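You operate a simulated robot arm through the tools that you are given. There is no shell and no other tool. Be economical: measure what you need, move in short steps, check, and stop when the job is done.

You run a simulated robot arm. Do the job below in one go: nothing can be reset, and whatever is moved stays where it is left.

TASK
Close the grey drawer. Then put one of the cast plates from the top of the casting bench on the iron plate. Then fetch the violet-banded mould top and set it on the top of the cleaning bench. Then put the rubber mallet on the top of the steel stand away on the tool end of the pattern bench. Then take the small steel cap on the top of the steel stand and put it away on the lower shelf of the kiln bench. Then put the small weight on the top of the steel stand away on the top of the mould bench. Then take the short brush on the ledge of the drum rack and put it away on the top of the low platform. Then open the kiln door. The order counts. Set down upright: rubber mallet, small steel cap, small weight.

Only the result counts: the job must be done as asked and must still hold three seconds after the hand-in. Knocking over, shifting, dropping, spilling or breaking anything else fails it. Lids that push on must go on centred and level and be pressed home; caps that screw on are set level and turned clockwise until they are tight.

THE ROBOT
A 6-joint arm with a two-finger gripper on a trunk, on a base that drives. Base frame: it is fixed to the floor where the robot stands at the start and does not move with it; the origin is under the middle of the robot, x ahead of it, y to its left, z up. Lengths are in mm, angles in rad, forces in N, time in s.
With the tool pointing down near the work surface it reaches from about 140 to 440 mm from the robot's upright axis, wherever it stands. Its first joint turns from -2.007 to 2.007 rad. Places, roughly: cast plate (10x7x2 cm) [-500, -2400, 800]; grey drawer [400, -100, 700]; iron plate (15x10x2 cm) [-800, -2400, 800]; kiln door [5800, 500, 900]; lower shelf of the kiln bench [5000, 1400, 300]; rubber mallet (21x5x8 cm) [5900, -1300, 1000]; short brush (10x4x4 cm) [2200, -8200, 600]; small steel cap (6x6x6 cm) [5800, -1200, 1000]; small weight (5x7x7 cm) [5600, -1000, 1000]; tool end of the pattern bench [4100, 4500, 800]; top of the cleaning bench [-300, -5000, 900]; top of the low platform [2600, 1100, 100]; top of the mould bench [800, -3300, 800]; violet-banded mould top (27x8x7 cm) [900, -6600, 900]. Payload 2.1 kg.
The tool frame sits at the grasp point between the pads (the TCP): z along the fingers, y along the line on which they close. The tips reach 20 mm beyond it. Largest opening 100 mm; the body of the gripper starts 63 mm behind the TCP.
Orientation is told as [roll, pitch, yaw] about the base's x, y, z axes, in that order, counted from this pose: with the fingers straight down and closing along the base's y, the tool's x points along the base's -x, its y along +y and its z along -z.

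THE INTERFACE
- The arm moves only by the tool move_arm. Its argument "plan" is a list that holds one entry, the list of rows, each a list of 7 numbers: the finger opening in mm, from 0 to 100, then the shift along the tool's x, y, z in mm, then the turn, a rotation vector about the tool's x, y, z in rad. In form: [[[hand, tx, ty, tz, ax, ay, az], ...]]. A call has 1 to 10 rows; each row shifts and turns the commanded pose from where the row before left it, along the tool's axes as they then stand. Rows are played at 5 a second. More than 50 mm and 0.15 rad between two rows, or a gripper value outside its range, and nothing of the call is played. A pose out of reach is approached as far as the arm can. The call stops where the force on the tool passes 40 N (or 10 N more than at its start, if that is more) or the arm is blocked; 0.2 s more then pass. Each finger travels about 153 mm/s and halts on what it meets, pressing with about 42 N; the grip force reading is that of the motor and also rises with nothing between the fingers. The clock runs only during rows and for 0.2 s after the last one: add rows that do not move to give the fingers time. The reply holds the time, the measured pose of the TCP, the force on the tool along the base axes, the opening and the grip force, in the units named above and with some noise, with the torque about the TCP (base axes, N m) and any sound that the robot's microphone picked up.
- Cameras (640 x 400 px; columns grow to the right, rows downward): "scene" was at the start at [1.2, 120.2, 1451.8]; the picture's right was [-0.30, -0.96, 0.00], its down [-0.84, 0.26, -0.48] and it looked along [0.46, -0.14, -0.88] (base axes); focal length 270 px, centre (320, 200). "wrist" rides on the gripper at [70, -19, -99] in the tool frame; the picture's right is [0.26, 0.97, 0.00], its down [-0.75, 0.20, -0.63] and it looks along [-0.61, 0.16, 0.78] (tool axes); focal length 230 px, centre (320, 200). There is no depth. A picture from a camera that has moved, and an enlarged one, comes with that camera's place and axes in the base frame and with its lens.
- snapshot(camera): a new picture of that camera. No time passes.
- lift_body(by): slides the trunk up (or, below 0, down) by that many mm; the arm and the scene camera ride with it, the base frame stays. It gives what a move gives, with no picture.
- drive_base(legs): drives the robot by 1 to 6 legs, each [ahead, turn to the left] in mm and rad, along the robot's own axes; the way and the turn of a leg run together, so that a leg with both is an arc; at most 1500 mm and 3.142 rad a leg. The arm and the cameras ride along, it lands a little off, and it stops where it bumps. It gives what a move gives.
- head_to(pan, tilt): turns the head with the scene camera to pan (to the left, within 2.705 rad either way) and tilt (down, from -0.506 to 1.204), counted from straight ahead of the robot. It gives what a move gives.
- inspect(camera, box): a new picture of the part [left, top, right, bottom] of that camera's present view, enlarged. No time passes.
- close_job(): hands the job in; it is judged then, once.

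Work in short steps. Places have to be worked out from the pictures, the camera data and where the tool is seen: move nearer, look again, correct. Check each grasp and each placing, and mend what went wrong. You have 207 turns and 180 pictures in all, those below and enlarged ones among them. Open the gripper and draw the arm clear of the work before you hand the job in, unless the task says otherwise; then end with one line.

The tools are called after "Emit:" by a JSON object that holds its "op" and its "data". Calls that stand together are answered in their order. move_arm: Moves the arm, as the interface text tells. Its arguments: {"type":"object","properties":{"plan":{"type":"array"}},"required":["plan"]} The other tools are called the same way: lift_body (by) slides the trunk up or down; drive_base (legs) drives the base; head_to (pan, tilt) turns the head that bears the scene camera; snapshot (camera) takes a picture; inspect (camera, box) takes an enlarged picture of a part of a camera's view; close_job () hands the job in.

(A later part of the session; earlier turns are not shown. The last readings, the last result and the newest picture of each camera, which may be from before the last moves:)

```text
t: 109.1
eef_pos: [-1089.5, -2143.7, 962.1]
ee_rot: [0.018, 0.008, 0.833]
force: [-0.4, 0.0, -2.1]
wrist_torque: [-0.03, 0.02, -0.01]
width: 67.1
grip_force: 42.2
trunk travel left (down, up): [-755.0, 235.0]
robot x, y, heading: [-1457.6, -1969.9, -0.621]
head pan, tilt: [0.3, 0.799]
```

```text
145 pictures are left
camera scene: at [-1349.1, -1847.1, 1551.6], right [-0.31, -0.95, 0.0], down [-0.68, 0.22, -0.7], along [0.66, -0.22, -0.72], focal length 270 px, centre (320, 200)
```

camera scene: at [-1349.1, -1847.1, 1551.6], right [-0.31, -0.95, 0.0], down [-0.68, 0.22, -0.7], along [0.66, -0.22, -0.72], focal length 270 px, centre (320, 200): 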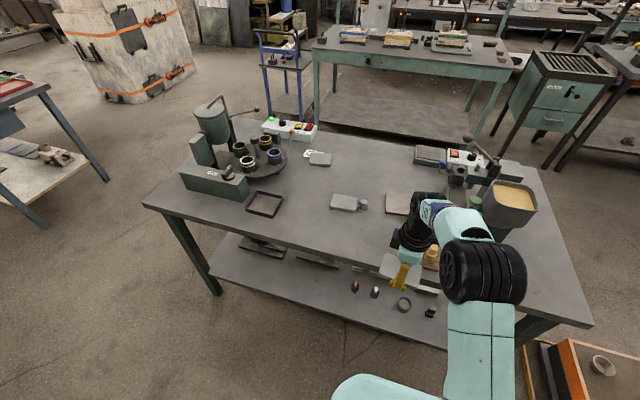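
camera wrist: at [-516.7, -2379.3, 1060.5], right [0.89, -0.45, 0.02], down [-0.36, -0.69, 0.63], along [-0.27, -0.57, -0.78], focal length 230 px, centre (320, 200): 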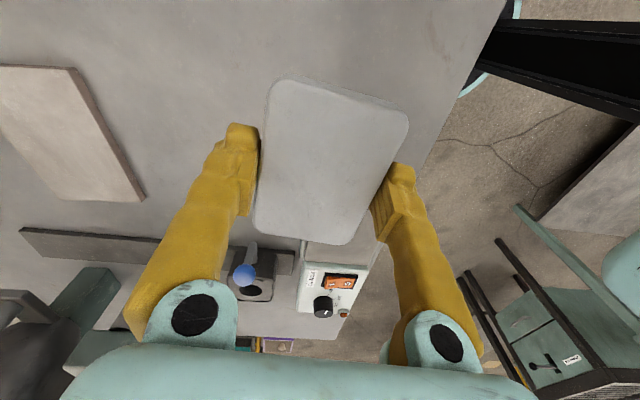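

On this side the legs and shelf are inset about 100 mm from the table edge, so I can come close. I drive ahead 200 and look with the wrist and down at the platform.

Emit:
{"op": "drive_base", "data": {"legs": [[200, 0]]}}

Emit:
{"op": "head_to", "data": {"pan": 0.5, "tilt": 1.15}}

Emit:
{"op": "snapshot", "data": {"camera": "scene"}}

Emit:
{"op": "snapshot", "data": {"camera": "wrist"}}

```text
t: 110.7
eef_pos: [-927.5, -2257.8, 961.3]
ee_rot: [0.018, 0.008, 0.835]
force: [-0.4, -0.2, -3.3]
wrist_torque: [-0.01, -0.02, 0.01]
width: 66.8
grip_force: 41.6
trunk travel left (down, up): [-755.0, 235.0]
robot x, y, heading: [-1294.8, -2083.7, -0.616]
head pan, tilt: [0.3, 0.799]
```

```text
t: 111.5
eef_pos: [-925.5, -2259.0, 961.6]
ee_rot: [0.018, 0.007, 0.833]
force: [0.2, 0.9, -1.9]
wrist_torque: [0.0, 0.01, 0.01]
width: 66.9
grip_force: 42.5
trunk travel left (down, up): [-755.0, 235.0]
robot x, y, heading: [-1296.1, -2085.2, -0.614]
head pan, tilt: [0.499, 1.15]
```

```text
144 pictures are left
camera scene: at [-1204.3, -1944.7, 1526.9], right [-0.12, -0.99, 0.0], down [-0.91, 0.11, -0.41], along [0.41, -0.05, -0.91], focal length 270 px, centre (320, 200)
```

scene: 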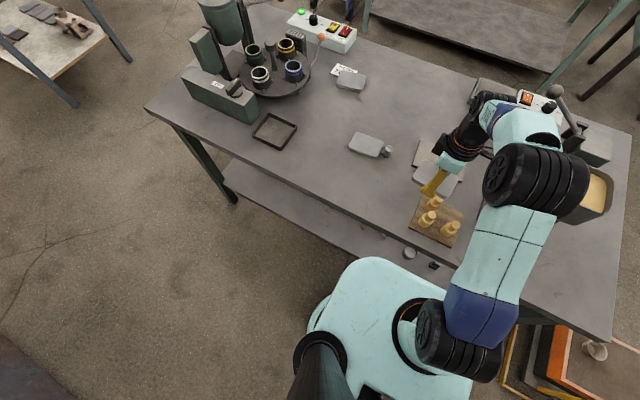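

```text
143 pictures are left
camera wrist: at [-956.5, -2322.0, 1060.6], right [-0.89, 0.46, 0.02], down [0.37, 0.69, 0.63], along [0.28, 0.57, -0.78], focal length 230 px, centre (320, 200)
```

wrist: 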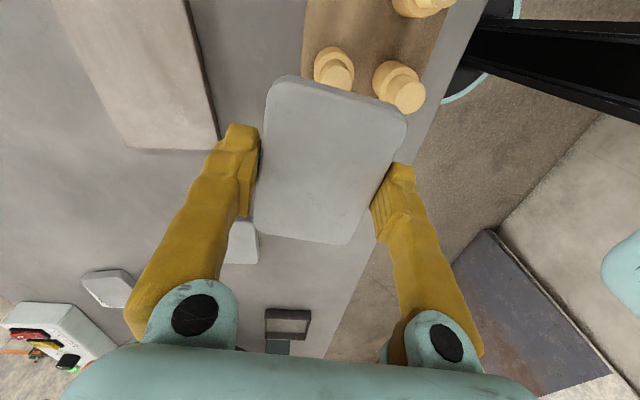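

Iron plate centre computed at ≈(-812,-2363), aligned with the bench. I drive 80 more carefully and re-measure.

Emit:
{"op": "drive_base", "data": {"legs": [[80, 0]]}}

Emit:
{"op": "move_arm", "data": {"plan": [[[45, 0, -10, 0, 0, 0, -0.143], [45, 10, -15, 0, 0, 0, 0], [45, 0, 0, 0, 0, 0, 0]]]}}

Emit:
{"op": "snapshot", "data": {"camera": "wrist"}}

Emit:
{"op": "snapshot", "data": {"camera": "scene"}}

```text
t: 112.6
eef_pos: [-868.6, -2299.1, 966.8]
ee_rot: [0.006, 0.007, 0.837]
force: [-1.5, 0.7, -2.1]
wrist_torque: [-0.06, -0.03, -0.01]
width: 66.9
grip_force: 42.3
trunk travel left (down, up): [-755.0, 235.0]
robot x, y, heading: [-1230.3, -2133.9, -0.618]
head pan, tilt: [0.499, 1.15]
```

```text
t: 113.4
eef_pos: [-847.8, -2327.7, 963.1]
ee_rot: [0.019, 0.003, 0.978]
force: [0.8, 0.0, -2.6]
wrist_torque: [0.01, -0.01, -0.02]
width: 66.9
grip_force: 41.5
trunk travel left (down, up): [-755.0, 235.0]
robot x, y, heading: [-1231.3, -2133.0, -0.615]
head pan, tilt: [0.499, 1.15]
```

```text
142 pictures are left
camera wrist: at [-868.1, -2394.5, 1060.7], right [-0.95, 0.32, 0.02], down [0.26, 0.73, 0.63], along [0.19, 0.6, -0.78], focal length 230 px, centre (320, 200)
```

wrist: 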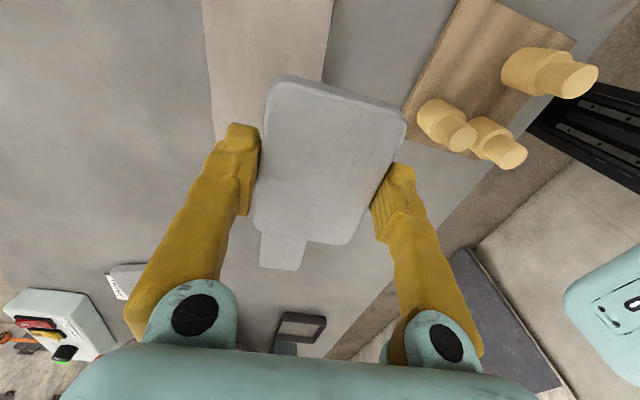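

```text
141 pictures are left
camera scene: at [-1138.7, -1990.7, 1526.8], right [-0.12, -0.99, 0.0], down [-0.91, 0.11, -0.41], along [0.4, -0.05, -0.91], focal length 270 px, centre (320, 200)
```

scene: 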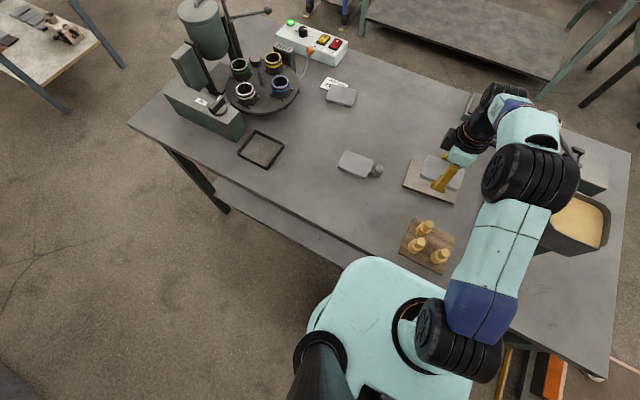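

The plate needs about 44 mm more toward the far side. I move it and see what reach allows.

Emit:
{"op": "move_arm", "data": {"plan": [[[45, 0, -15, 0, 0, 0, 0], [45, 3, -15, 0, 0, 0, 0], [45, 3, -14, 0, 0, 0, 0], [45, 0, 0, 0, 0, 0, 0]]]}}

```text
t: 114.4
eef_pos: [-815.3, -2356.1, 961.6]
ee_rot: [0.017, 0.003, 0.978]
force: [0.9, -0.5, -2.8]
wrist_torque: [-0.02, 0.02, 0.0]
width: 66.8
grip_force: 41.1
trunk travel left (down, up): [-755.0, 235.0]
robot x, y, heading: [-1231.5, -2132.3, -0.615]
head pan, tilt: [0.499, 1.15]
```

Reached, no limit. Now I lower the plate toward the iron plate.

Emit:
{"op": "move_arm", "data": {"plan": [[[45, 0, 0, 30, 0, 0, 0], [45, 0, 0, 30, 0, 0, 0], [45, 0, 0, 25, 0, 0, 0], [45, 0, 0, 0, 0, 0, 0]]]}}

Emit:
{"op": "snapshot", "data": {"camera": "wrist"}}

```text
t: 115.4
eef_pos: [-816.8, -2354.0, 875.5]
ee_rot: [0.018, 0.004, 0.978]
force: [1.7, 0.2, -2.8]
wrist_torque: [0.0, 0.03, 0.01]
width: 66.7
grip_force: 41.9
trunk travel left (down, up): [-755.0, 235.0]
robot x, y, heading: [-1231.1, -2131.0, -0.618]
head pan, tilt: [0.499, 1.15]
```

```text
140 pictures are left
camera wrist: at [-837.4, -2422.6, 975.3], right [-0.95, 0.32, 0.02], down [0.26, 0.73, 0.63], along [0.19, 0.6, -0.78], focal length 230 px, centre (320, 200)
```

wrist: 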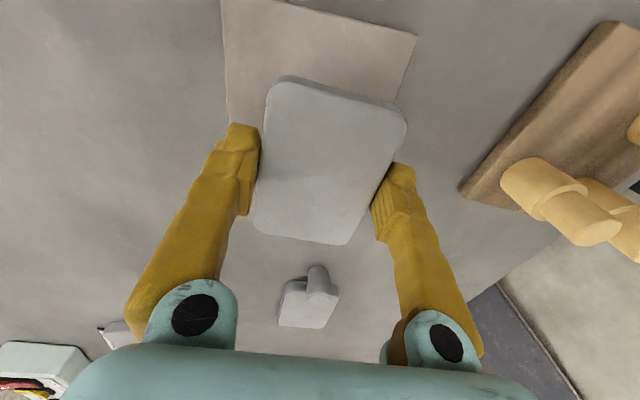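

Nearly centred; I nudge 8 mm outward and lower gently until contact.

Emit:
{"op": "move_arm", "data": {"plan": [[[45, 0, -8, 0, 0, 0, 0], [45, 0, 0, 5, 0, 0, 0], [45, 0, 0, 4, 0, 0, 0], [45, 0, 0, 3, 0, 0, 0], [45, 0, 0, 3, 0, 0, 0], [45, 0, 0, 0, 0, 0, 0]]]}}

```text
t: 116.8
eef_pos: [-810.7, -2360.3, 861.4]
ee_rot: [0.018, 0.004, 0.978]
force: [-0.4, -0.8, -2.5]
wrist_torque: [0.02, -0.02, 0.0]
width: 67.0
grip_force: 41.6
trunk travel left (down, up): [-755.0, 235.0]
robot x, y, heading: [-1228.8, -2128.5, -0.621]
head pan, tilt: [0.499, 1.15]
```

No contact yet; a few millimetres further.

Emit:
{"op": "move_arm", "data": {"plan": [[[45, 0, 0, 2, 0, 0, 0], [45, 0, 0, 2, 0, 0, 0], [45, 0, 0, 2, 0, 0, 0], [45, 0, 0, 0, 0, 0, 0]]]}}

```text
t: 117.8
eef_pos: [-809.9, -2358.6, 854.7]
ee_rot: [0.018, 0.004, 0.978]
force: [-0.2, 0.3, -3.3]
wrist_torque: [-0.03, -0.01, -0.01]
width: 66.8
grip_force: 42.0
trunk travel left (down, up): [-755.0, 235.0]
robot x, y, heading: [-1230.3, -2128.2, -0.613]
head pan, tilt: [0.499, 1.15]
```

Emit:
{"op": "move_arm", "data": {"plan": [[[45, 0, 0, 2, 0, 0, 0], [45, 0, 0, 2, 0, 0, 0], [45, 0, 0, 0, 0, 0, 0]]]}}

Emit:
{"op": "snapshot", "data": {"camera": "wrist"}}

```text
t: 118.6
eef_pos: [-809.7, -2359.6, 853.4]
ee_rot: [0.009, 0.004, 0.979]
force: [5.0, -3.7, 14.3]
wrist_torque: [-0.76, 0.06, 0.13]
width: 67.1
grip_force: 41.5
trunk travel left (down, up): [-755.0, 235.0]
robot x, y, heading: [-1231.1, -2133.0, -0.614]
head pan, tilt: [0.499, 1.15]
```

```text
139 pictures are left
camera wrist: at [-831.6, -2426.5, 952.3], right [-0.95, 0.32, 0.01], down [0.26, 0.73, 0.63], along [0.2, 0.6, -0.78], focal length 230 px, centre (320, 200)
```

wrist: 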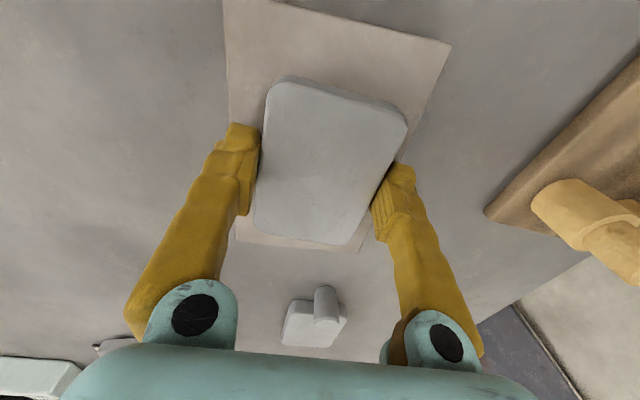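

Contact is felt and the plate lies inside the iron plate's outline. I release and rise.

Emit:
{"op": "move_arm", "data": {"plan": [[[55, 0, 0, 0, 0, 0, 0], [75, 0, 0, 0, 0, 0, 0], [85, 0, 0, 0, 0, 0, 0], [85, 0, 0, -15, 0, 0, 0], [85, 0, 0, -40, 0, 0, 0], [85, 0, 0, -40, 0, 0, 0], [85, 0, 0, -30, 0, 0, 0]]]}}

Emit:
{"op": "snapshot", "data": {"camera": "wrist"}}

```text
t: 120.2
eef_pos: [-815.7, -2355.0, 976.5]
ee_rot: [0.016, 0.003, 0.978]
force: [1.3, 0.3, 0.4]
wrist_torque: [0.01, 0.02, -0.01]
width: 84.9
grip_force: 0.1
out of reach, approached as far as the arm can: row 7
trunk travel left (down, up): [-755.0, 235.0]
robot x, y, heading: [-1231.4, -2128.0, -0.621]
head pan, tilt: [0.499, 1.15]
```

```text
138 pictures are left
camera wrist: at [-837.4, -2423.1, 1074.1], right [-0.95, 0.32, 0.02], down [0.26, 0.73, 0.63], along [0.19, 0.6, -0.78], focal length 230 px, centre (320, 200)
```

wrist: 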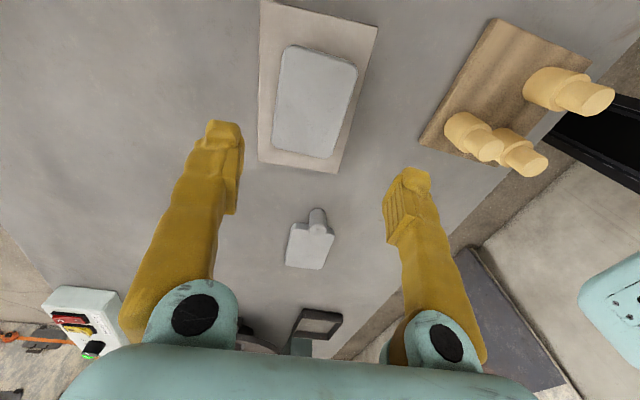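

The cast plate sits centred on the iron plate. Next is the violet-banded mould top. I retract the arm, back off, and drive round to the aisle again.

Emit:
{"op": "move_arm", "data": {"plan": [[[85, 0, 30, -10, 0, 0, 0], [60, 0, 40, -10, 0, 0, 0], [40, 0, 40, 0, 0, 0, 0], [20, 0, 40, 0, 0, 0, 0]]]}}

Emit:
{"op": "drive_base", "data": {"legs": [[-280, 0], [0, 1.59], [1400, 0], [0, -1.571], [1500, 0], [130, 0]]}}

Emit:
{"op": "drive_base", "data": {"legs": [[0, -1.571], [1100, 0]]}}

Emit:
{"op": "head_to", "data": {"pan": 0.15, "tilt": 0.25}}

Emit:
{"op": "snapshot", "data": {"camera": "scene"}}

```text
t: 121.2
eef_pos: [-940.6, -2271.3, 998.4]
ee_rot: [0.01, 0.003, 0.98]
force: [-0.3, 0.8, 0.3]
wrist_torque: [-0.03, -0.02, 0.03]
width: 20.0
grip_force: 0.1
out of reach, approached as far as the arm can: row 1
trunk travel left (down, up): [-755.0, 235.0]
robot x, y, heading: [-1226.5, -2134.0, -0.615]
head pan, tilt: [0.499, 1.15]
```

```text
t: 145.4
eef_pos: [969.1, -1786.5, 998.3]
ee_rot: [0.016, 0.003, 1.023]
force: [-0.1, -0.1, -0.2]
wrist_torque: [-0.02, 0.04, -0.01]
width: 20.2
grip_force: 0.2
trunk travel left (down, up): [-755.0, 235.0]
robot x, y, heading: [673.7, -1658.5, -0.579]
head pan, tilt: [0.499, 1.15]
```

```text
t: 154.8
eef_pos: [-32.6, -2885.0, 999.0]
ee_rot: [0.018, 0.005, -0.534]
force: [0.0, -0.6, 0.4]
wrist_torque: [-0.01, -0.03, -0.02]
width: 20.2
grip_force: 0.1
trunk travel left (down, up): [-755.0, 235.0]
robot x, y, heading: [89.2, -2585.8, -2.128]
head pan, tilt: [0.499, 1.15]
```

```text
t: 156.0
eef_pos: [-33.1, -2885.5, 998.4]
ee_rot: [0.015, 0.002, -0.535]
force: [0.1, 0.3, -0.3]
wrist_torque: [0.0, 0.0, 0.0]
width: 20.0
grip_force: 0.0
trunk travel left (down, up): [-755.0, 235.0]
robot x, y, heading: [90.2, -2584.9, -2.132]
head pan, tilt: [0.15, 0.25]
```

```text
137 pictures are left
camera scene: at [203.6, -2696.3, 1600.7], right [-0.92, 0.4, 0.0], down [0.1, 0.23, -0.97], along [-0.38, -0.89, -0.25], focal length 270 px, centre (320, 200)
```

scene: 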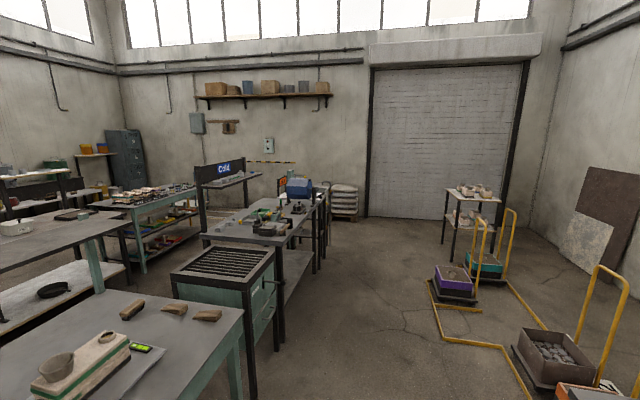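

The cleaning bench is the one with the "Cold" sign; the mould top table is further left at about (150,190). I zoom on that part to plan the path.

Emit:
{"op": "inspect", "data": {"camera": "scene", "box": [0, 120, 340, 332]}}

Emit:
{"op": "drive_base", "data": {"legs": [[0, -0.04], [1300, 0]]}}

Emit:
{"op": "head_to", "data": {"pan": 0.9, "tilt": 0.3}}

Emit:
{"op": "snapshot", "data": {"camera": "scene"}}

```text
1.88 times, centred on (170, 226) of scene
camera zoom: at [203.6, -2696.3, 1600.7], right [-0.92, 0.4, 0.0], down [0.1, 0.23, -0.97], along [-0.38, -0.89, -0.25], focal length 507 px, centre (602, 151)
```

zoom: 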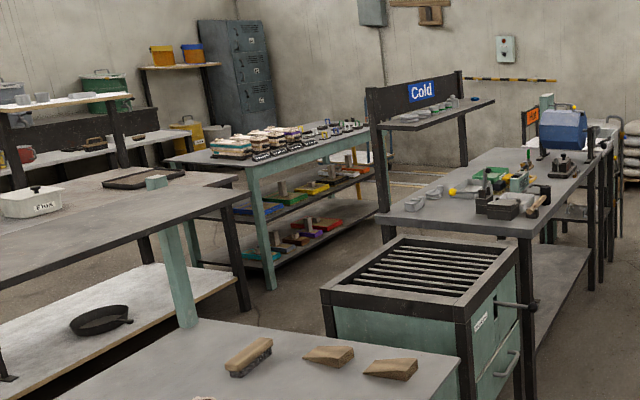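

```text
t: 162.9
eef_pos: [-784.2, -3950.0, 997.5]
ee_rot: [0.016, 0.003, -0.583]
force: [-0.6, -0.3, -0.2]
wrist_torque: [0.01, 0.04, -0.03]
width: 20.0
grip_force: 0.1
trunk travel left (down, up): [-755.0, 235.0]
robot x, y, heading: [-646.6, -3658.2, -2.183]
head pan, tilt: [0.15, 0.25]
```

```text
t: 164.0
eef_pos: [-782.5, -3951.1, 998.5]
ee_rot: [0.016, 0.005, -0.583]
force: [-0.7, -0.8, -0.4]
wrist_torque: [0.02, -0.05, 0.02]
width: 20.1
grip_force: 0.1
trunk travel left (down, up): [-755.0, 235.0]
robot x, y, heading: [-644.3, -3656.6, -2.177]
head pan, tilt: [0.901, 0.3]
```

```text
135 pictures are left
camera scene: at [-470.2, -3778.2, 1596.0], right [-0.96, -0.29, 0.0], down [-0.09, 0.28, -0.96], along [0.28, -0.91, -0.3], focal length 270 px, centre (320, 200)
```

scene: 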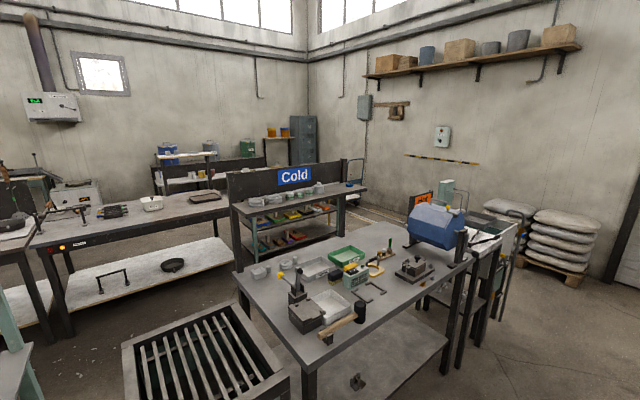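

Cleaning bench spans about a 3.7–4.8 m in my bench-aligned axes. I drive further along the aisle to look into the space behind it toward the mould store.

Emit:
{"op": "drive_base", "data": {"legs": [[1500, 0], [700, 0]]}}

Emit:
{"op": "head_to", "data": {"pan": 1.4, "tilt": 0.3}}

Emit:
{"op": "snapshot", "data": {"camera": "scene"}}

```text
t: 174.8
eef_pos: [-2052.4, -5726.9, 998.7]
ee_rot: [0.017, 0.002, -0.598]
force: [-0.6, -0.5, -0.2]
wrist_torque: [0.02, 0.03, 0.05]
width: 20.2
grip_force: 0.1
trunk travel left (down, up): [-755.0, 235.0]
robot x, y, heading: [-1908.7, -5439.5, -2.195]
head pan, tilt: [0.901, 0.3]
```

```text
t: 175.8
eef_pos: [-2053.4, -5727.7, 997.7]
ee_rot: [0.015, 0.002, -0.598]
force: [0.0, -0.1, 0.2]
wrist_torque: [0.0, -0.01, -0.01]
width: 20.4
grip_force: 0.1
trunk travel left (down, up): [-755.0, 235.0]
robot x, y, heading: [-1908.3, -5438.0, -2.195]
head pan, tilt: [1.4, 0.3]
```

```text
134 pictures are left
camera scene: at [-1698.0, -5537.4, 1596.0], right [-0.71, -0.7, 0.0], down [-0.21, 0.21, -0.96], along [0.67, -0.68, -0.3], focal length 270 px, centre (320, 200)
```

scene: 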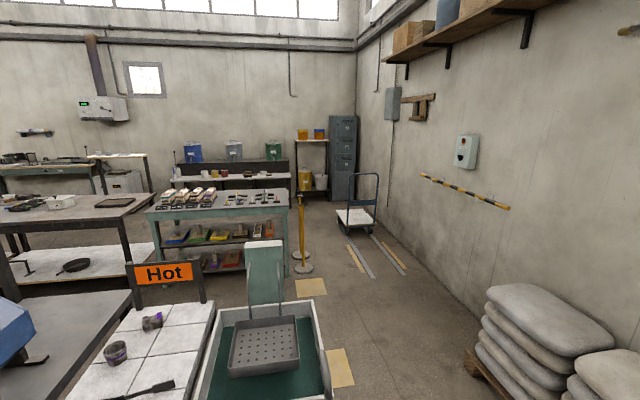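

The mould store table is ahead left. I zoom in on it.

Emit:
{"op": "inspect", "data": {"camera": "scene", "box": [130, 170, 320, 290]}}

```text
3.33 times, centred on (225, 230) of scene
camera zoom: at [-1698.0, -5537.4, 1596.0], right [-0.71, -0.7, 0.0], down [-0.21, 0.21, -0.96], along [0.67, -0.68, -0.3], focal length 898 px, centre (637, 100)
```

zoom: 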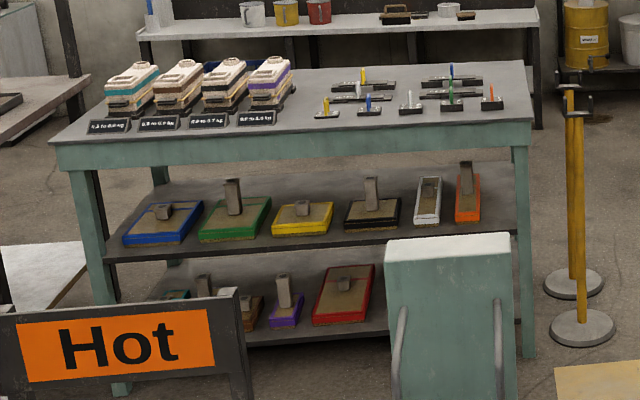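

The violet-banded mould top is the right-most of the front row. I drive around the Hot table's end into the lane before the store table.

Emit:
{"op": "drive_base", "data": {"legs": [[590, 0], [0, 1.595], [1500, 0], [350, 0]]}}

Emit:
{"op": "head_to", "data": {"pan": 0.9, "tilt": 0.4}}

Emit:
{"op": "snapshot", "data": {"camera": "scene"}}

```text
t: 191.9
eef_pos: [-432.5, -7093.5, 998.8]
ee_rot: [0.016, 0.003, 0.994]
force: [0.4, -0.6, 0.3]
wrist_torque: [0.0, 0.0, -0.02]
width: 19.9
grip_force: 0.0
trunk travel left (down, up): [-755.0, 235.0]
robot x, y, heading: [-721.8, -6956.7, -0.6]
head pan, tilt: [1.4, 0.3]
```

```text
t: 192.8
eef_pos: [-432.3, -7093.2, 998.3]
ee_rot: [0.016, 0.005, 0.996]
force: [0.0, 0.3, 0.1]
wrist_torque: [-0.02, 0.0, -0.04]
width: 20.0
grip_force: 0.0
trunk travel left (down, up): [-755.0, 235.0]
robot x, y, heading: [-724.9, -6957.6, -0.606]
head pan, tilt: [0.901, 0.4]
```

```text
132 pictures are left
camera scene: at [-607.9, -6780.7, 1586.8], right [0.3, -0.95, 0.0], down [-0.37, -0.12, -0.92], along [0.88, 0.27, -0.39], focal length 270 px, centre (320, 200)
```

scene: 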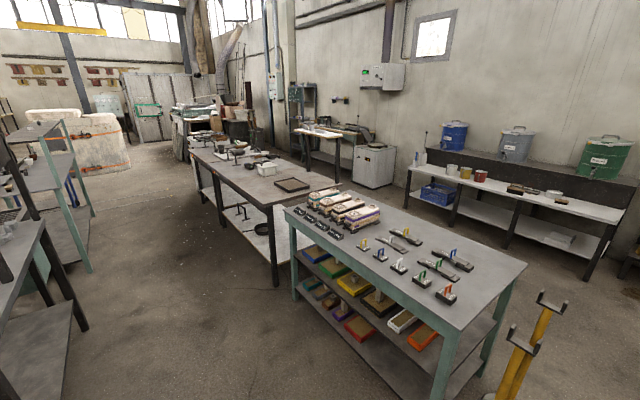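

The table is turned slightly (front normal at ≈-0.70 rad); the violet mould top is near (870,-6560). I drive to stand in front of it and look.

Emit:
{"op": "drive_base", "data": {"legs": [[0, 1.238], [1372, 0], [0, -1.335]]}}

Emit:
{"op": "head_to", "data": {"pan": 0.2, "tilt": 0.7}}

Emit:
{"op": "snapshot", "data": {"camera": "scene"}}

```text
t: 206.1
eef_pos: [664.9, -6308.3, 999.1]
ee_rot: [0.017, 0.003, 0.89]
force: [0.6, 0.4, -0.4]
wrist_torque: [-0.02, 0.01, -0.01]
width: 20.0
grip_force: 0.0
trunk travel left (down, up): [-755.0, 235.0]
robot x, y, heading: [391.1, -6139.6, -0.702]
head pan, tilt: [0.901, 0.4]
```

```text
t: 207.1
eef_pos: [665.5, -6308.2, 998.7]
ee_rot: [0.016, 0.004, 0.892]
force: [0.6, -0.3, 0.6]
wrist_torque: [-0.02, 0.03, 0.01]
width: 20.3
grip_force: 0.1
trunk travel left (down, up): [-755.0, 235.0]
robot x, y, heading: [388.3, -6140.5, -0.702]
head pan, tilt: [0.201, 0.7]
```

```text
131 pictures are left
camera scene: at [506.6, -6038.2, 1559.9], right [-0.48, -0.88, 0.0], down [-0.56, 0.31, -0.77], along [0.67, -0.37, -0.64], focal length 270 px, centre (320, 200)
```

scene: 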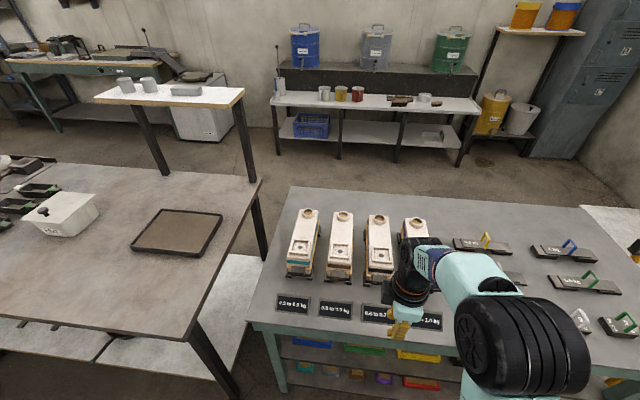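

Emit:
{"op": "inspect", "data": {"camera": "scene", "box": [260, 190, 470, 335]}}

Emit:
{"op": "snapshot", "data": {"camera": "wrist"}}

```text
2.76 times, centred on (365, 262) of scene
camera zoom: at [506.6, -6038.2, 1559.9], right [-0.48, -0.88, 0.0], down [-0.56, 0.31, -0.77], along [0.67, -0.37, -0.64], focal length 743 px, centre (196, 28)
```

zoom: 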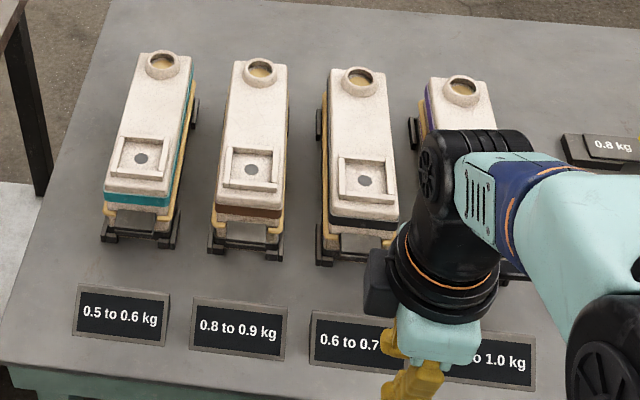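

```text
129 pictures are left
camera wrist: at [638.5, -6373.2, 1096.9], right [-0.91, 0.41, 0.02], down [0.32, 0.71, 0.63], along [0.24, 0.58, -0.78], focal length 230 px, centre (320, 200)
```

wrist: 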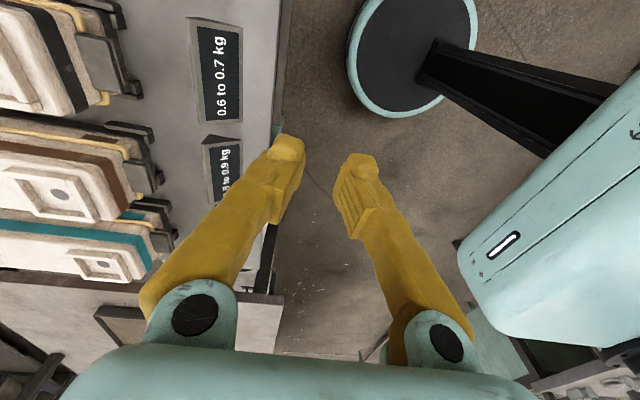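

I turn the tool so it closes along the table's length (across the mould's width) with the camera toward me.

Emit:
{"op": "move_arm", "data": {"plan": [[[60, 0, 0, 0, 0, 0, 0.148], [100, 0, 0, 0, 0, 0, 0.148], [100, 0, 0, 0, 0, 0, 0.148], [100, 0, 0, 0, 0, 0, 0.148], [100, 0, 0, 0, 0, 0, 0.148], [100, 0, 0, 0, 0, 0, 0.148], [100, 0, 0, 0, 0, 0, 0.148], [100, 0, 0, 0, 0, 0, 0.148], [100, 0, 0, 0, 0, 0, 0.148], [100, 0, 0, 0, 0, 0, 0.148]]]}}

Emit:
{"op": "move_arm", "data": {"plan": [[[100, 0, 0, -20, 0, 0, 0.11], [100, 0, 20, -20, 0, 0, 0], [100, 0, 20, 0, 0, 0, 0], [100, 0, 0, 0, 0, 0, 0]]]}}

Emit:
{"op": "snapshot", "data": {"camera": "wrist"}}

Emit:
{"op": "inspect", "data": {"camera": "scene", "box": [260, 190, 500, 350]}}

```text
t: 209.3
eef_pos: [665.7, -6308.5, 997.8]
ee_rot: [-0.002, 0.016, -0.59]
force: [-0.6, -0.4, -0.6]
wrist_torque: [-0.01, 0.0, 0.01]
width: 100.0
grip_force: 0.0
trunk travel left (down, up): [-755.0, 235.0]
robot x, y, heading: [389.9, -6145.4, -0.706]
head pan, tilt: [0.201, 0.7]
```

```text
t: 210.3
eef_pos: [690.8, -6278.4, 1037.8]
ee_rot: [-0.003, 0.016, -0.698]
force: [0.1, -0.4, 0.4]
wrist_torque: [-0.01, -0.02, -0.03]
width: 99.9
grip_force: 0.1
trunk travel left (down, up): [-755.0, 235.0]
robot x, y, heading: [389.9, -6140.7, -0.701]
head pan, tilt: [0.201, 0.7]
```

```text
128 pictures are left
camera wrist: at [628.6, -6246.4, 1138.1], right [0.42, 0.91, 0.0], down [0.71, -0.33, 0.62], along [0.56, -0.26, -0.79], focal length 230 px, centre (320, 200)
```

wrist: 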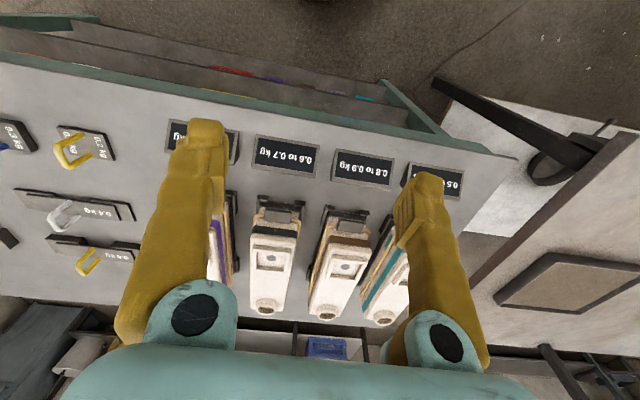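

```text
2.50 times, centred on (380, 270) of scene
camera zoom: at [506.0, -6038.7, 1560.0], right [-0.48, -0.88, 0.0], down [-0.56, 0.31, -0.77], along [0.67, -0.37, -0.64], focal length 674 px, centre (170, 25)
```

zoom: 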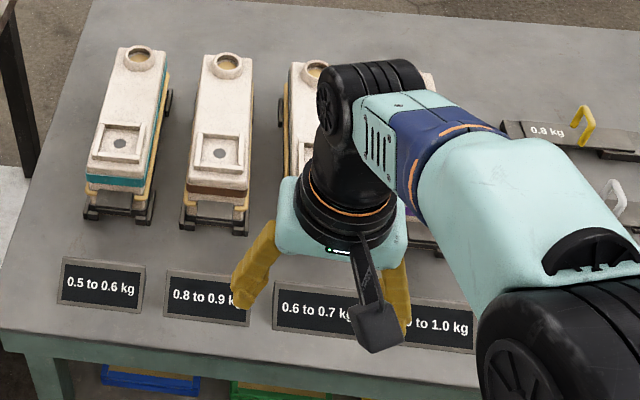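

The violet mould top is to the right. I shift the tool over to its line and look again.

Emit:
{"op": "move_arm", "data": {"plan": [[[100, 0, -35, 0, 0, 0, 0], [100, 0, -35, 0, 0, 0, 0], [100, 0, -35, 0, 0, 0, 0], [100, 0, 0, 0, 0, 0, 0]]]}}

Emit:
{"op": "snapshot", "data": {"camera": "wrist"}}

```text
t: 211.3
eef_pos: [624.1, -6358.8, 1038.3]
ee_rot: [-0.005, 0.016, -0.698]
force: [0.0, -0.5, 0.1]
wrist_torque: [-0.01, 0.0, -0.03]
width: 100.2
grip_force: 0.1
trunk travel left (down, up): [-755.0, 235.0]
robot x, y, heading: [386.4, -6142.2, -0.7]
head pan, tilt: [0.201, 0.7]
```

```text
126 pictures are left
camera wrist: at [560.4, -6326.6, 1138.2], right [0.42, 0.91, 0.0], down [0.71, -0.33, 0.62], along [0.56, -0.26, -0.79], focal length 230 px, centre (320, 200)
```

wrist: 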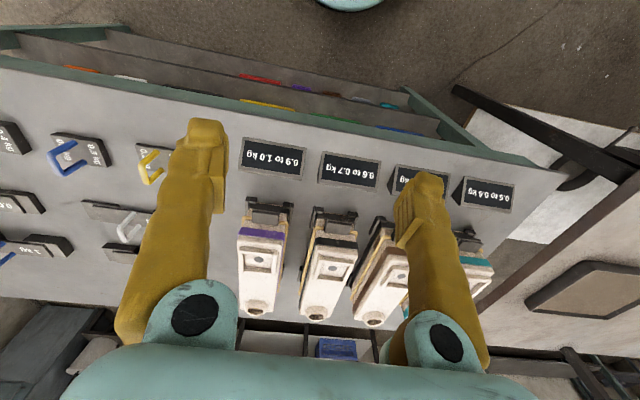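

The violet piece is centred near (851,-6587), 290 mm in from the table edge. I drive 175 mm nearer and look from above.

Emit:
{"op": "drive_base", "data": {"legs": [[175, 0]]}}

Emit:
{"op": "move_arm", "data": {"plan": [[[100, -25, -10, 0, 0, 0, 0], [100, -25, -10, 0, 0, 0, 0], [100, -20, -10, 0, 0, 0, 0], [100, 0, 0, 0, 0, 0, 0]]]}}

Emit:
{"op": "snapshot", "data": {"camera": "wrist"}}

Emit:
{"op": "snapshot", "data": {"camera": "scene"}}

```text
t: 212.8
eef_pos: [755.5, -6470.7, 1037.5]
ee_rot: [-0.006, 0.015, -0.695]
force: [-0.3, -0.3, 0.0]
wrist_torque: [0.04, -0.01, -0.01]
width: 99.8
grip_force: 0.0
trunk travel left (down, up): [-755.0, 235.0]
robot x, y, heading: [522.8, -6251.3, -0.702]
head pan, tilt: [0.201, 0.7]
```

```text
t: 213.8
eef_pos: [790.9, -6539.0, 1037.0]
ee_rot: [-0.006, 0.014, -0.697]
force: [-0.5, 0.7, 0.3]
wrist_torque: [0.0, 0.04, 0.0]
width: 100.1
grip_force: 0.0
trunk travel left (down, up): [-755.0, 235.0]
robot x, y, heading: [525.3, -6256.9, -0.7]
head pan, tilt: [0.201, 0.7]
```

```text
125 pictures are left
camera wrist: at [728.3, -6507.7, 1136.4], right [0.42, 0.91, 0.0], down [0.71, -0.33, 0.62], along [0.56, -0.26, -0.79], focal length 230 px, centre (320, 200)
```

wrist: 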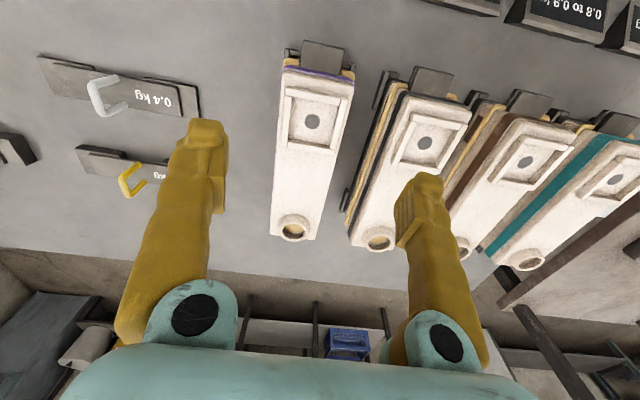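

```text
124 pictures are left
camera scene: at [639.8, -6151.2, 1559.9], right [-0.48, -0.88, 0.0], down [-0.56, 0.31, -0.77], along [0.67, -0.37, -0.64], focal length 270 px, centre (320, 200)
```

scene: 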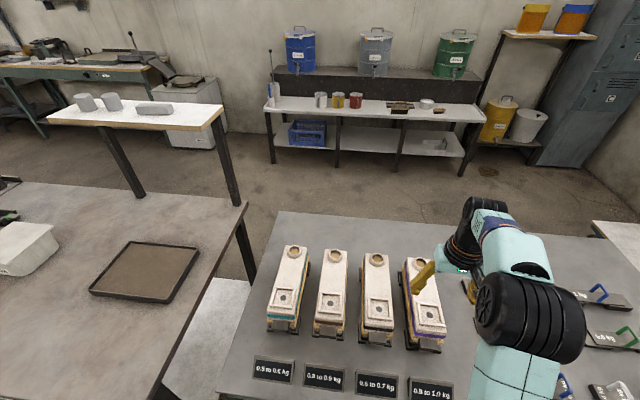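

I zoom on the violet piece's sides to choose clean grip faces.

Emit:
{"op": "inspect", "data": {"camera": "wrist", "box": [220, 20, 480, 260]}}

Emit:
{"op": "inspect", "data": {"camera": "scene", "box": [340, 220, 480, 370]}}

```text
1.67 times, centred on (350, 140) of wrist
camera zoom: at [728.3, -6507.7, 1136.4], right [0.42, 0.91, 0.0], down [0.71, -0.33, 0.62], along [0.56, -0.26, -0.79], focal length 384 px, centre (270, 300)
```

zoom: 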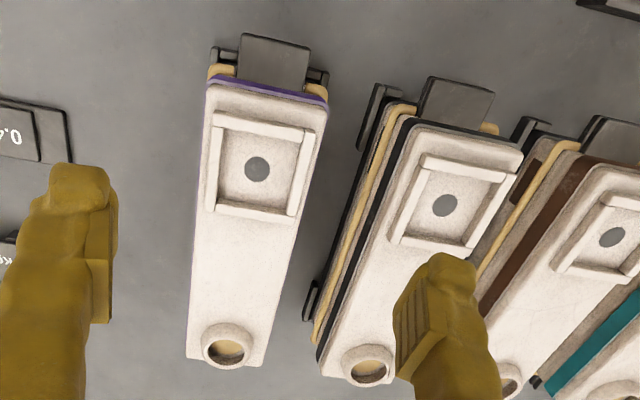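

```text
2.67 times, centred on (410, 295) of scene
camera zoom: at [639.8, -6151.2, 1559.9], right [-0.48, -0.88, 0.0], down [-0.56, 0.31, -0.77], along [0.67, -0.37, -0.64], focal length 719 px, centre (80, -53)
```

zoom: 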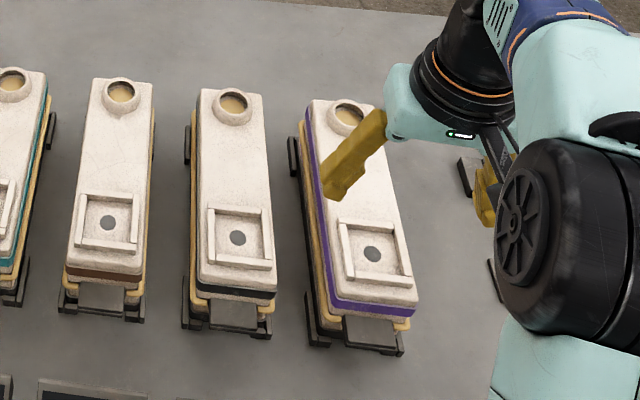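

The banded top sits on a small black cradle; its mid-length sides are free. I align over a point slightly nearer than its centre at yaw -0.61.

Emit:
{"op": "move_arm", "data": {"plan": [[[100, 0, 0, 0, 0, 0, -0.085], [100, -37, -2, 0, 0, 0, 0], [100, -37, -2, 0, 0, 0, 0], [100, 0, 0, 30, 0, 0, 0], [100, 0, 0, 30, 0, 0, 0], [100, 0, 0, 0, 0, 0, 0]]]}}

Emit:
{"op": "snapshot", "data": {"camera": "wrist"}}

```text
t: 215.2
eef_pos: [841.5, -6577.5, 974.7]
ee_rot: [-0.001, 0.014, -0.613]
force: [0.3, 0.4, -0.2]
wrist_torque: [0.04, 0.01, 0.01]
width: 100.0
grip_force: 0.0
out of reach, approached as far as the arm can: row 3
trunk travel left (down, up): [-755.0, 235.0]
robot x, y, heading: [522.1, -6253.9, -0.701]
head pan, tilt: [0.201, 0.7]
```

```text
121 pictures are left
camera wrist: at [777.3, -6552.5, 1073.5], right [0.34, 0.94, 0.0], down [0.74, -0.27, 0.62], along [0.58, -0.21, -0.79], focal length 230 px, centre (320, 200)
```

wrist: 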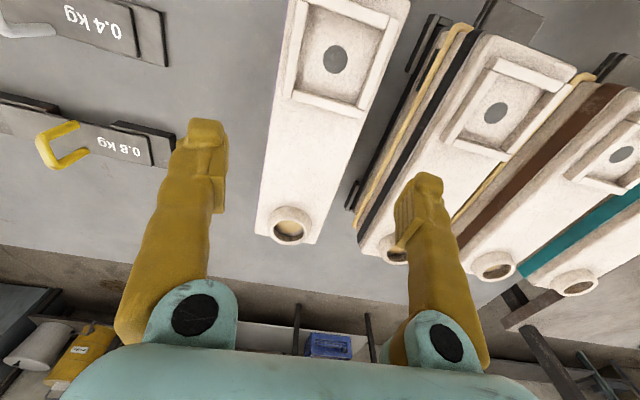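

Well centred laterally, 26 mm short lengthwise. I drive 25 mm ahead, then descend.

Emit:
{"op": "drive_base", "data": {"legs": [[25, 0]]}}

Emit:
{"op": "move_arm", "data": {"plan": [[[100, 0, 0, 30, 0, 0, 0], [100, 0, 0, 30, 0, 0, 0], [100, 0, 0, 20, 0, 0, 0], [100, 0, 0, 0, 0, 0, 0]]]}}

Emit:
{"op": "snapshot", "data": {"camera": "wrist"}}

```text
t: 216.2
eef_pos: [861.1, -6594.3, 973.7]
ee_rot: [-0.004, 0.018, -0.612]
force: [0.1, 0.5, -0.4]
wrist_torque: [0.02, 0.02, 0.0]
width: 100.4
grip_force: 0.0
trunk travel left (down, up): [-755.0, 235.0]
robot x, y, heading: [535.5, -6267.4, -0.7]
head pan, tilt: [0.201, 0.7]
stopped in leg 1: the robot was blocked; the commanded pose is now the measured one
```

```text
t: 217.2
eef_pos: [860.0, -6592.6, 894.0]
ee_rot: [-0.004, 0.017, -0.613]
force: [-0.6, 0.1, 1.0]
wrist_torque: [0.01, 0.0, 0.02]
width: 99.9
grip_force: 0.0
trunk travel left (down, up): [-755.0, 235.0]
robot x, y, heading: [539.7, -6274.4, -0.699]
head pan, tilt: [0.201, 0.7]
```

```text
120 pictures are left
camera wrist: at [794.1, -6567.1, 993.2], right [0.34, 0.94, 0.0], down [0.74, -0.27, 0.62], along [0.58, -0.21, -0.79], focal length 230 px, centre (320, 200)
```

wrist: 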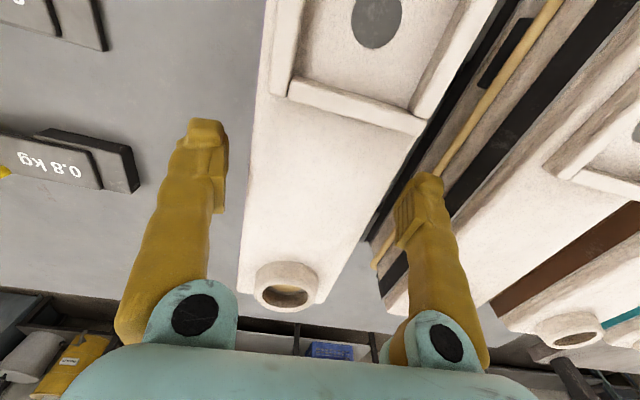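

Centred between the sides (±38 mm). I narrow slightly, descend to grip height.

Emit:
{"op": "move_arm", "data": {"plan": [[[96, 0, 0, 15, 0, 0, 0], [96, 0, 0, 15, 0, 0, 0], [96, 0, 0, 12, 0, 0, 0], [96, 0, 0, 0, 0, 0, 0]]]}}

Emit:
{"op": "snapshot", "data": {"camera": "wrist"}}

Emit:
{"op": "inspect", "data": {"camera": "scene", "box": [300, 200, 500, 360]}}

```text
t: 218.2
eef_pos: [858.4, -6592.6, 850.9]
ee_rot: [-0.004, 0.014, -0.613]
force: [-0.1, 0.1, -0.2]
wrist_torque: [-0.01, 0.01, 0.02]
width: 95.7
grip_force: 0.0
trunk travel left (down, up): [-755.0, 235.0]
robot x, y, heading: [539.3, -6275.3, -0.698]
head pan, tilt: [0.201, 0.7]
```

```text
119 pictures are left
camera wrist: at [793.2, -6566.7, 951.2], right [0.34, 0.94, 0.0], down [0.74, -0.27, 0.62], along [0.58, -0.21, -0.79], focal length 230 px, centre (320, 200)
```

wrist: 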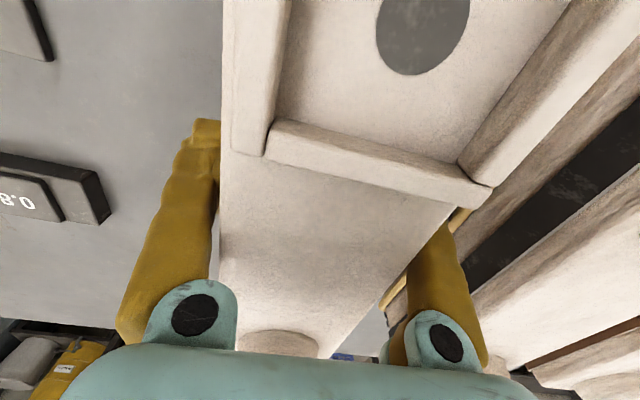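

```text
2.50 times, centred on (400, 280) of scene
camera zoom: at [657.4, -6166.3, 1559.9], right [-0.48, -0.88, 0.0], down [-0.56, 0.31, -0.76], along [0.67, -0.37, -0.64], focal length 674 px, centre (120, 0)
```

zoom: 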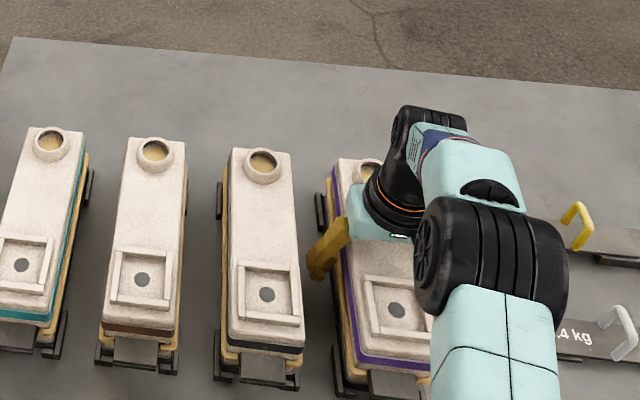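

The fingers straddle the body freely. I close.

Emit:
{"op": "move_arm", "data": {"plan": [[[80, 0, 0, 0, 0, 0, 0], [65, 0, 0, 0, 0, 0, 0], [50, 0, 0, 0, 0, 0, 0], [50, 0, 0, 0, 0, 0, 0]]]}}

Emit:
{"op": "move_arm", "data": {"plan": [[[50, 0, 0, -5, 0, 0, 0], [50, 0, 0, -10, 0, 0, 0], [50, 0, 0, -15, 0, 0, 0], [50, 0, 0, 0, 0, 0, 0]]]}}

Emit:
{"op": "snapshot", "data": {"camera": "scene"}}

Emit:
{"op": "snapshot", "data": {"camera": "wrist"}}

```text
t: 219.2
eef_pos: [857.6, -6593.0, 851.9]
ee_rot: [-0.001, 0.015, -0.613]
force: [-0.9, -3.0, 0.6]
wrist_torque: [-0.19, 0.07, -0.57]
width: 75.8
grip_force: 41.9
trunk travel left (down, up): [-755.0, 235.0]
robot x, y, heading: [538.6, -6269.2, -0.702]
head pan, tilt: [0.201, 0.7]
```

```text
t: 220.2
eef_pos: [860.1, -6592.7, 881.8]
ee_rot: [-0.003, 0.017, -0.613]
force: [0.3, -0.7, -8.0]
wrist_torque: [-0.03, 0.02, -0.01]
width: 75.9
grip_force: 42.5
trunk travel left (down, up): [-755.0, 235.0]
robot x, y, heading: [538.0, -6267.4, -0.698]
head pan, tilt: [0.201, 0.7]
```

```text
117 pictures are left
camera scene: at [658.9, -6167.7, 1559.9], right [-0.48, -0.88, 0.0], down [-0.57, 0.31, -0.76], along [0.67, -0.37, -0.65], focal length 270 px, centre (320, 200)
```

scene: 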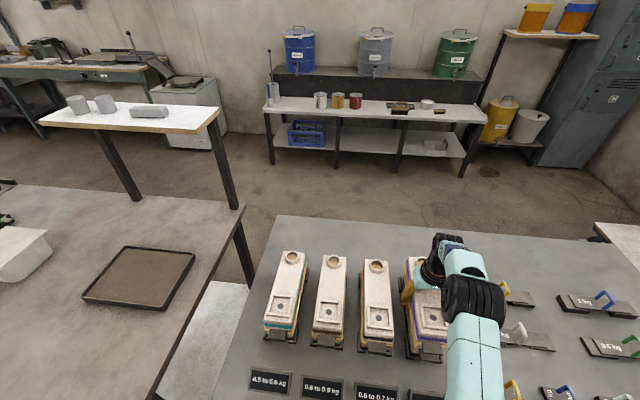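

```text
116 pictures are left
camera wrist: at [794.9, -6567.6, 981.4], right [0.34, 0.94, 0.0], down [0.74, -0.27, 0.62], along [0.58, -0.21, -0.79], focal length 230 px, centre (320, 200)
```

wrist: 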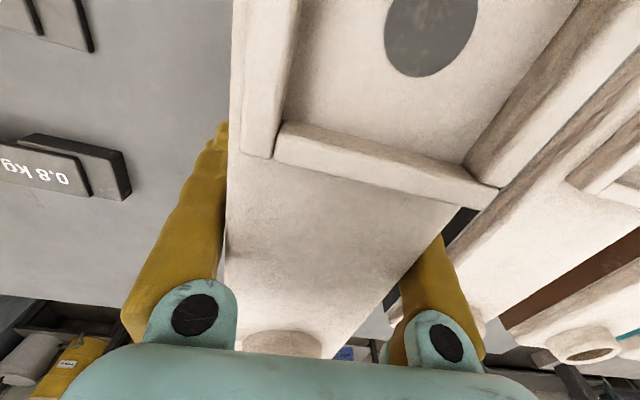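

Held: -8 N load and nearly zero torque. I raise further and check what came along.

Emit:
{"op": "move_arm", "data": {"plan": [[[50, 0, 0, -30, 0, 0, 0], [50, 0, 0, -30, 0, 0, 0], [50, 10, 0, -20, 0, 0, 0], [50, 0, 0, 0, 0, 0, 0]]]}}

Emit:
{"op": "inspect", "data": {"camera": "scene", "box": [300, 200, 500, 360]}}

```text
t: 221.2
eef_pos: [853.2, -6588.0, 960.6]
ee_rot: [-0.004, 0.018, -0.612]
force: [0.3, 1.2, -8.0]
wrist_torque: [0.0, -0.03, 0.02]
width: 75.9
grip_force: 42.6
trunk travel left (down, up): [-755.0, 235.0]
robot x, y, heading: [539.0, -6269.2, -0.703]
head pan, tilt: [0.201, 0.7]
```

```text
2.50 times, centred on (400, 280) of scene
camera zoom: at [659.1, -6168.0, 1559.9], right [-0.48, -0.88, 0.0], down [-0.57, 0.31, -0.76], along [0.67, -0.37, -0.65], focal length 674 px, centre (120, 0)
```

zoom: 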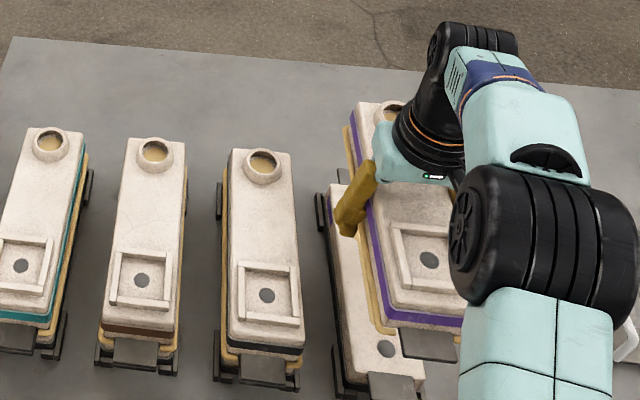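

The banded top lifted off its bottom half cleanly. I raise the trunk, retract the arm, and carry it back around to the front side of the cleaning bench.

Emit:
{"op": "lift_body", "data": {"by": 80}}

Emit:
{"op": "drive_base", "data": {"legs": [[-200, 0], [0, -1.808], [1379, 0], [0, -1.234], [1500, 0], [330, 0]]}}

Emit:
{"op": "drive_base", "data": {"legs": [[0, -1.571], [1500, 0], [350, 0]]}}

Emit:
{"op": "head_to", "data": {"pan": -1.3, "tilt": 0.6}}

Emit:
{"op": "snapshot", "data": {"camera": "scene"}}

```text
t: 222.4
eef_pos: [852.9, -6587.6, 1041.2]
ee_rot: [-0.003, 0.017, -0.613]
force: [0.6, -0.1, -8.0]
wrist_torque: [0.02, -0.02, -0.01]
width: 75.6
grip_force: 42.1
trunk travel left (down, up): [-835.0, 155.0]
robot x, y, heading: [537.6, -6268.5, -0.703]
head pan, tilt: [0.201, 0.7]
```

```text
t: 246.7
eef_pos: [-2571.5, -5638.5, 1041.9]
ee_rot: [-0.003, 0.015, 2.625]
force: [0.8, -0.1, -8.0]
wrist_torque: [0.01, 0.01, -0.01]
width: 75.9
grip_force: 42.3
trunk travel left (down, up): [-835.0, 155.0]
robot x, y, heading: [-2230.8, -5926.2, 2.536]
head pan, tilt: [0.201, 0.7]
```

```text
t: 259.8
eef_pos: [-871.9, -4085.8, 1041.6]
ee_rot: [-0.003, 0.016, 1.043]
force: [0.2, -0.9, -8.3]
wrist_torque: [0.0, 0.01, -0.02]
width: 75.6
grip_force: 42.0
trunk travel left (down, up): [-835.0, 155.0]
robot x, y, heading: [-1163.2, -4424.6, 0.947]
head pan, tilt: [0.201, 0.7]
```

```text
t: 261.4
eef_pos: [-871.8, -4085.5, 1041.0]
ee_rot: [-0.003, 0.017, 1.041]
force: [0.9, 0.5, -7.9]
wrist_torque: [-0.01, 0.01, -0.03]
width: 75.7
grip_force: 42.4
trunk travel left (down, up): [-835.0, 155.0]
robot x, y, heading: [-1160.4, -4422.4, 0.951]
head pan, tilt: [-1.3, 0.6]
```

```text
114 pictures are left
camera scene: at [-1226.8, -4420.5, 1648.6], right [-0.34, -0.94, 0.0], down [-0.53, 0.19, -0.82], along [0.78, -0.28, -0.57], focal length 270 px, centre (320, 200)
```

scene: 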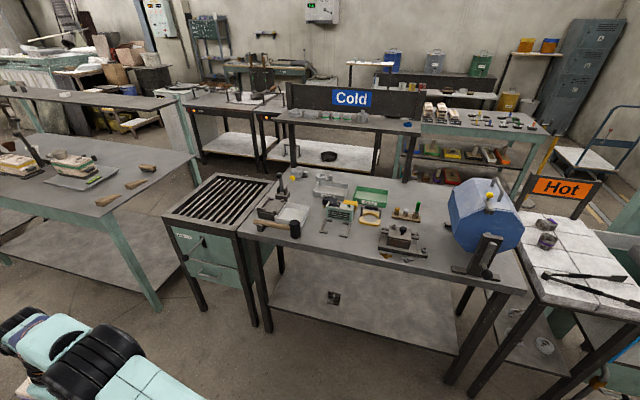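

I zoom to find a free spot on the cleaning bench.

Emit:
{"op": "inspect", "data": {"camera": "scene", "box": [230, 160, 530, 310]}}

```text
2.13 times, centred on (380, 235) of scene
camera zoom: at [-1226.8, -4420.5, 1648.6], right [-0.34, -0.94, 0.0], down [-0.53, 0.19, -0.82], along [0.78, -0.28, -0.57], focal length 575 px, centre (192, 125)
```

zoom: 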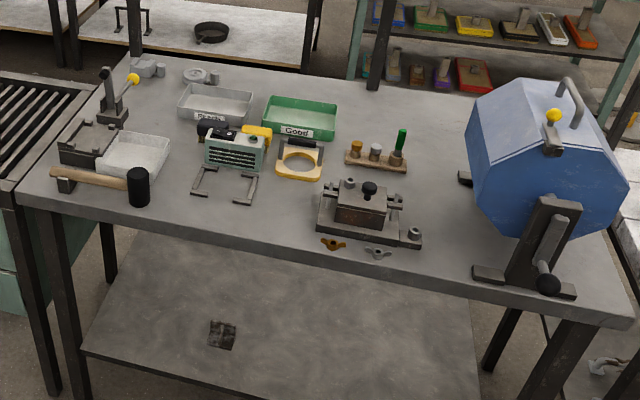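

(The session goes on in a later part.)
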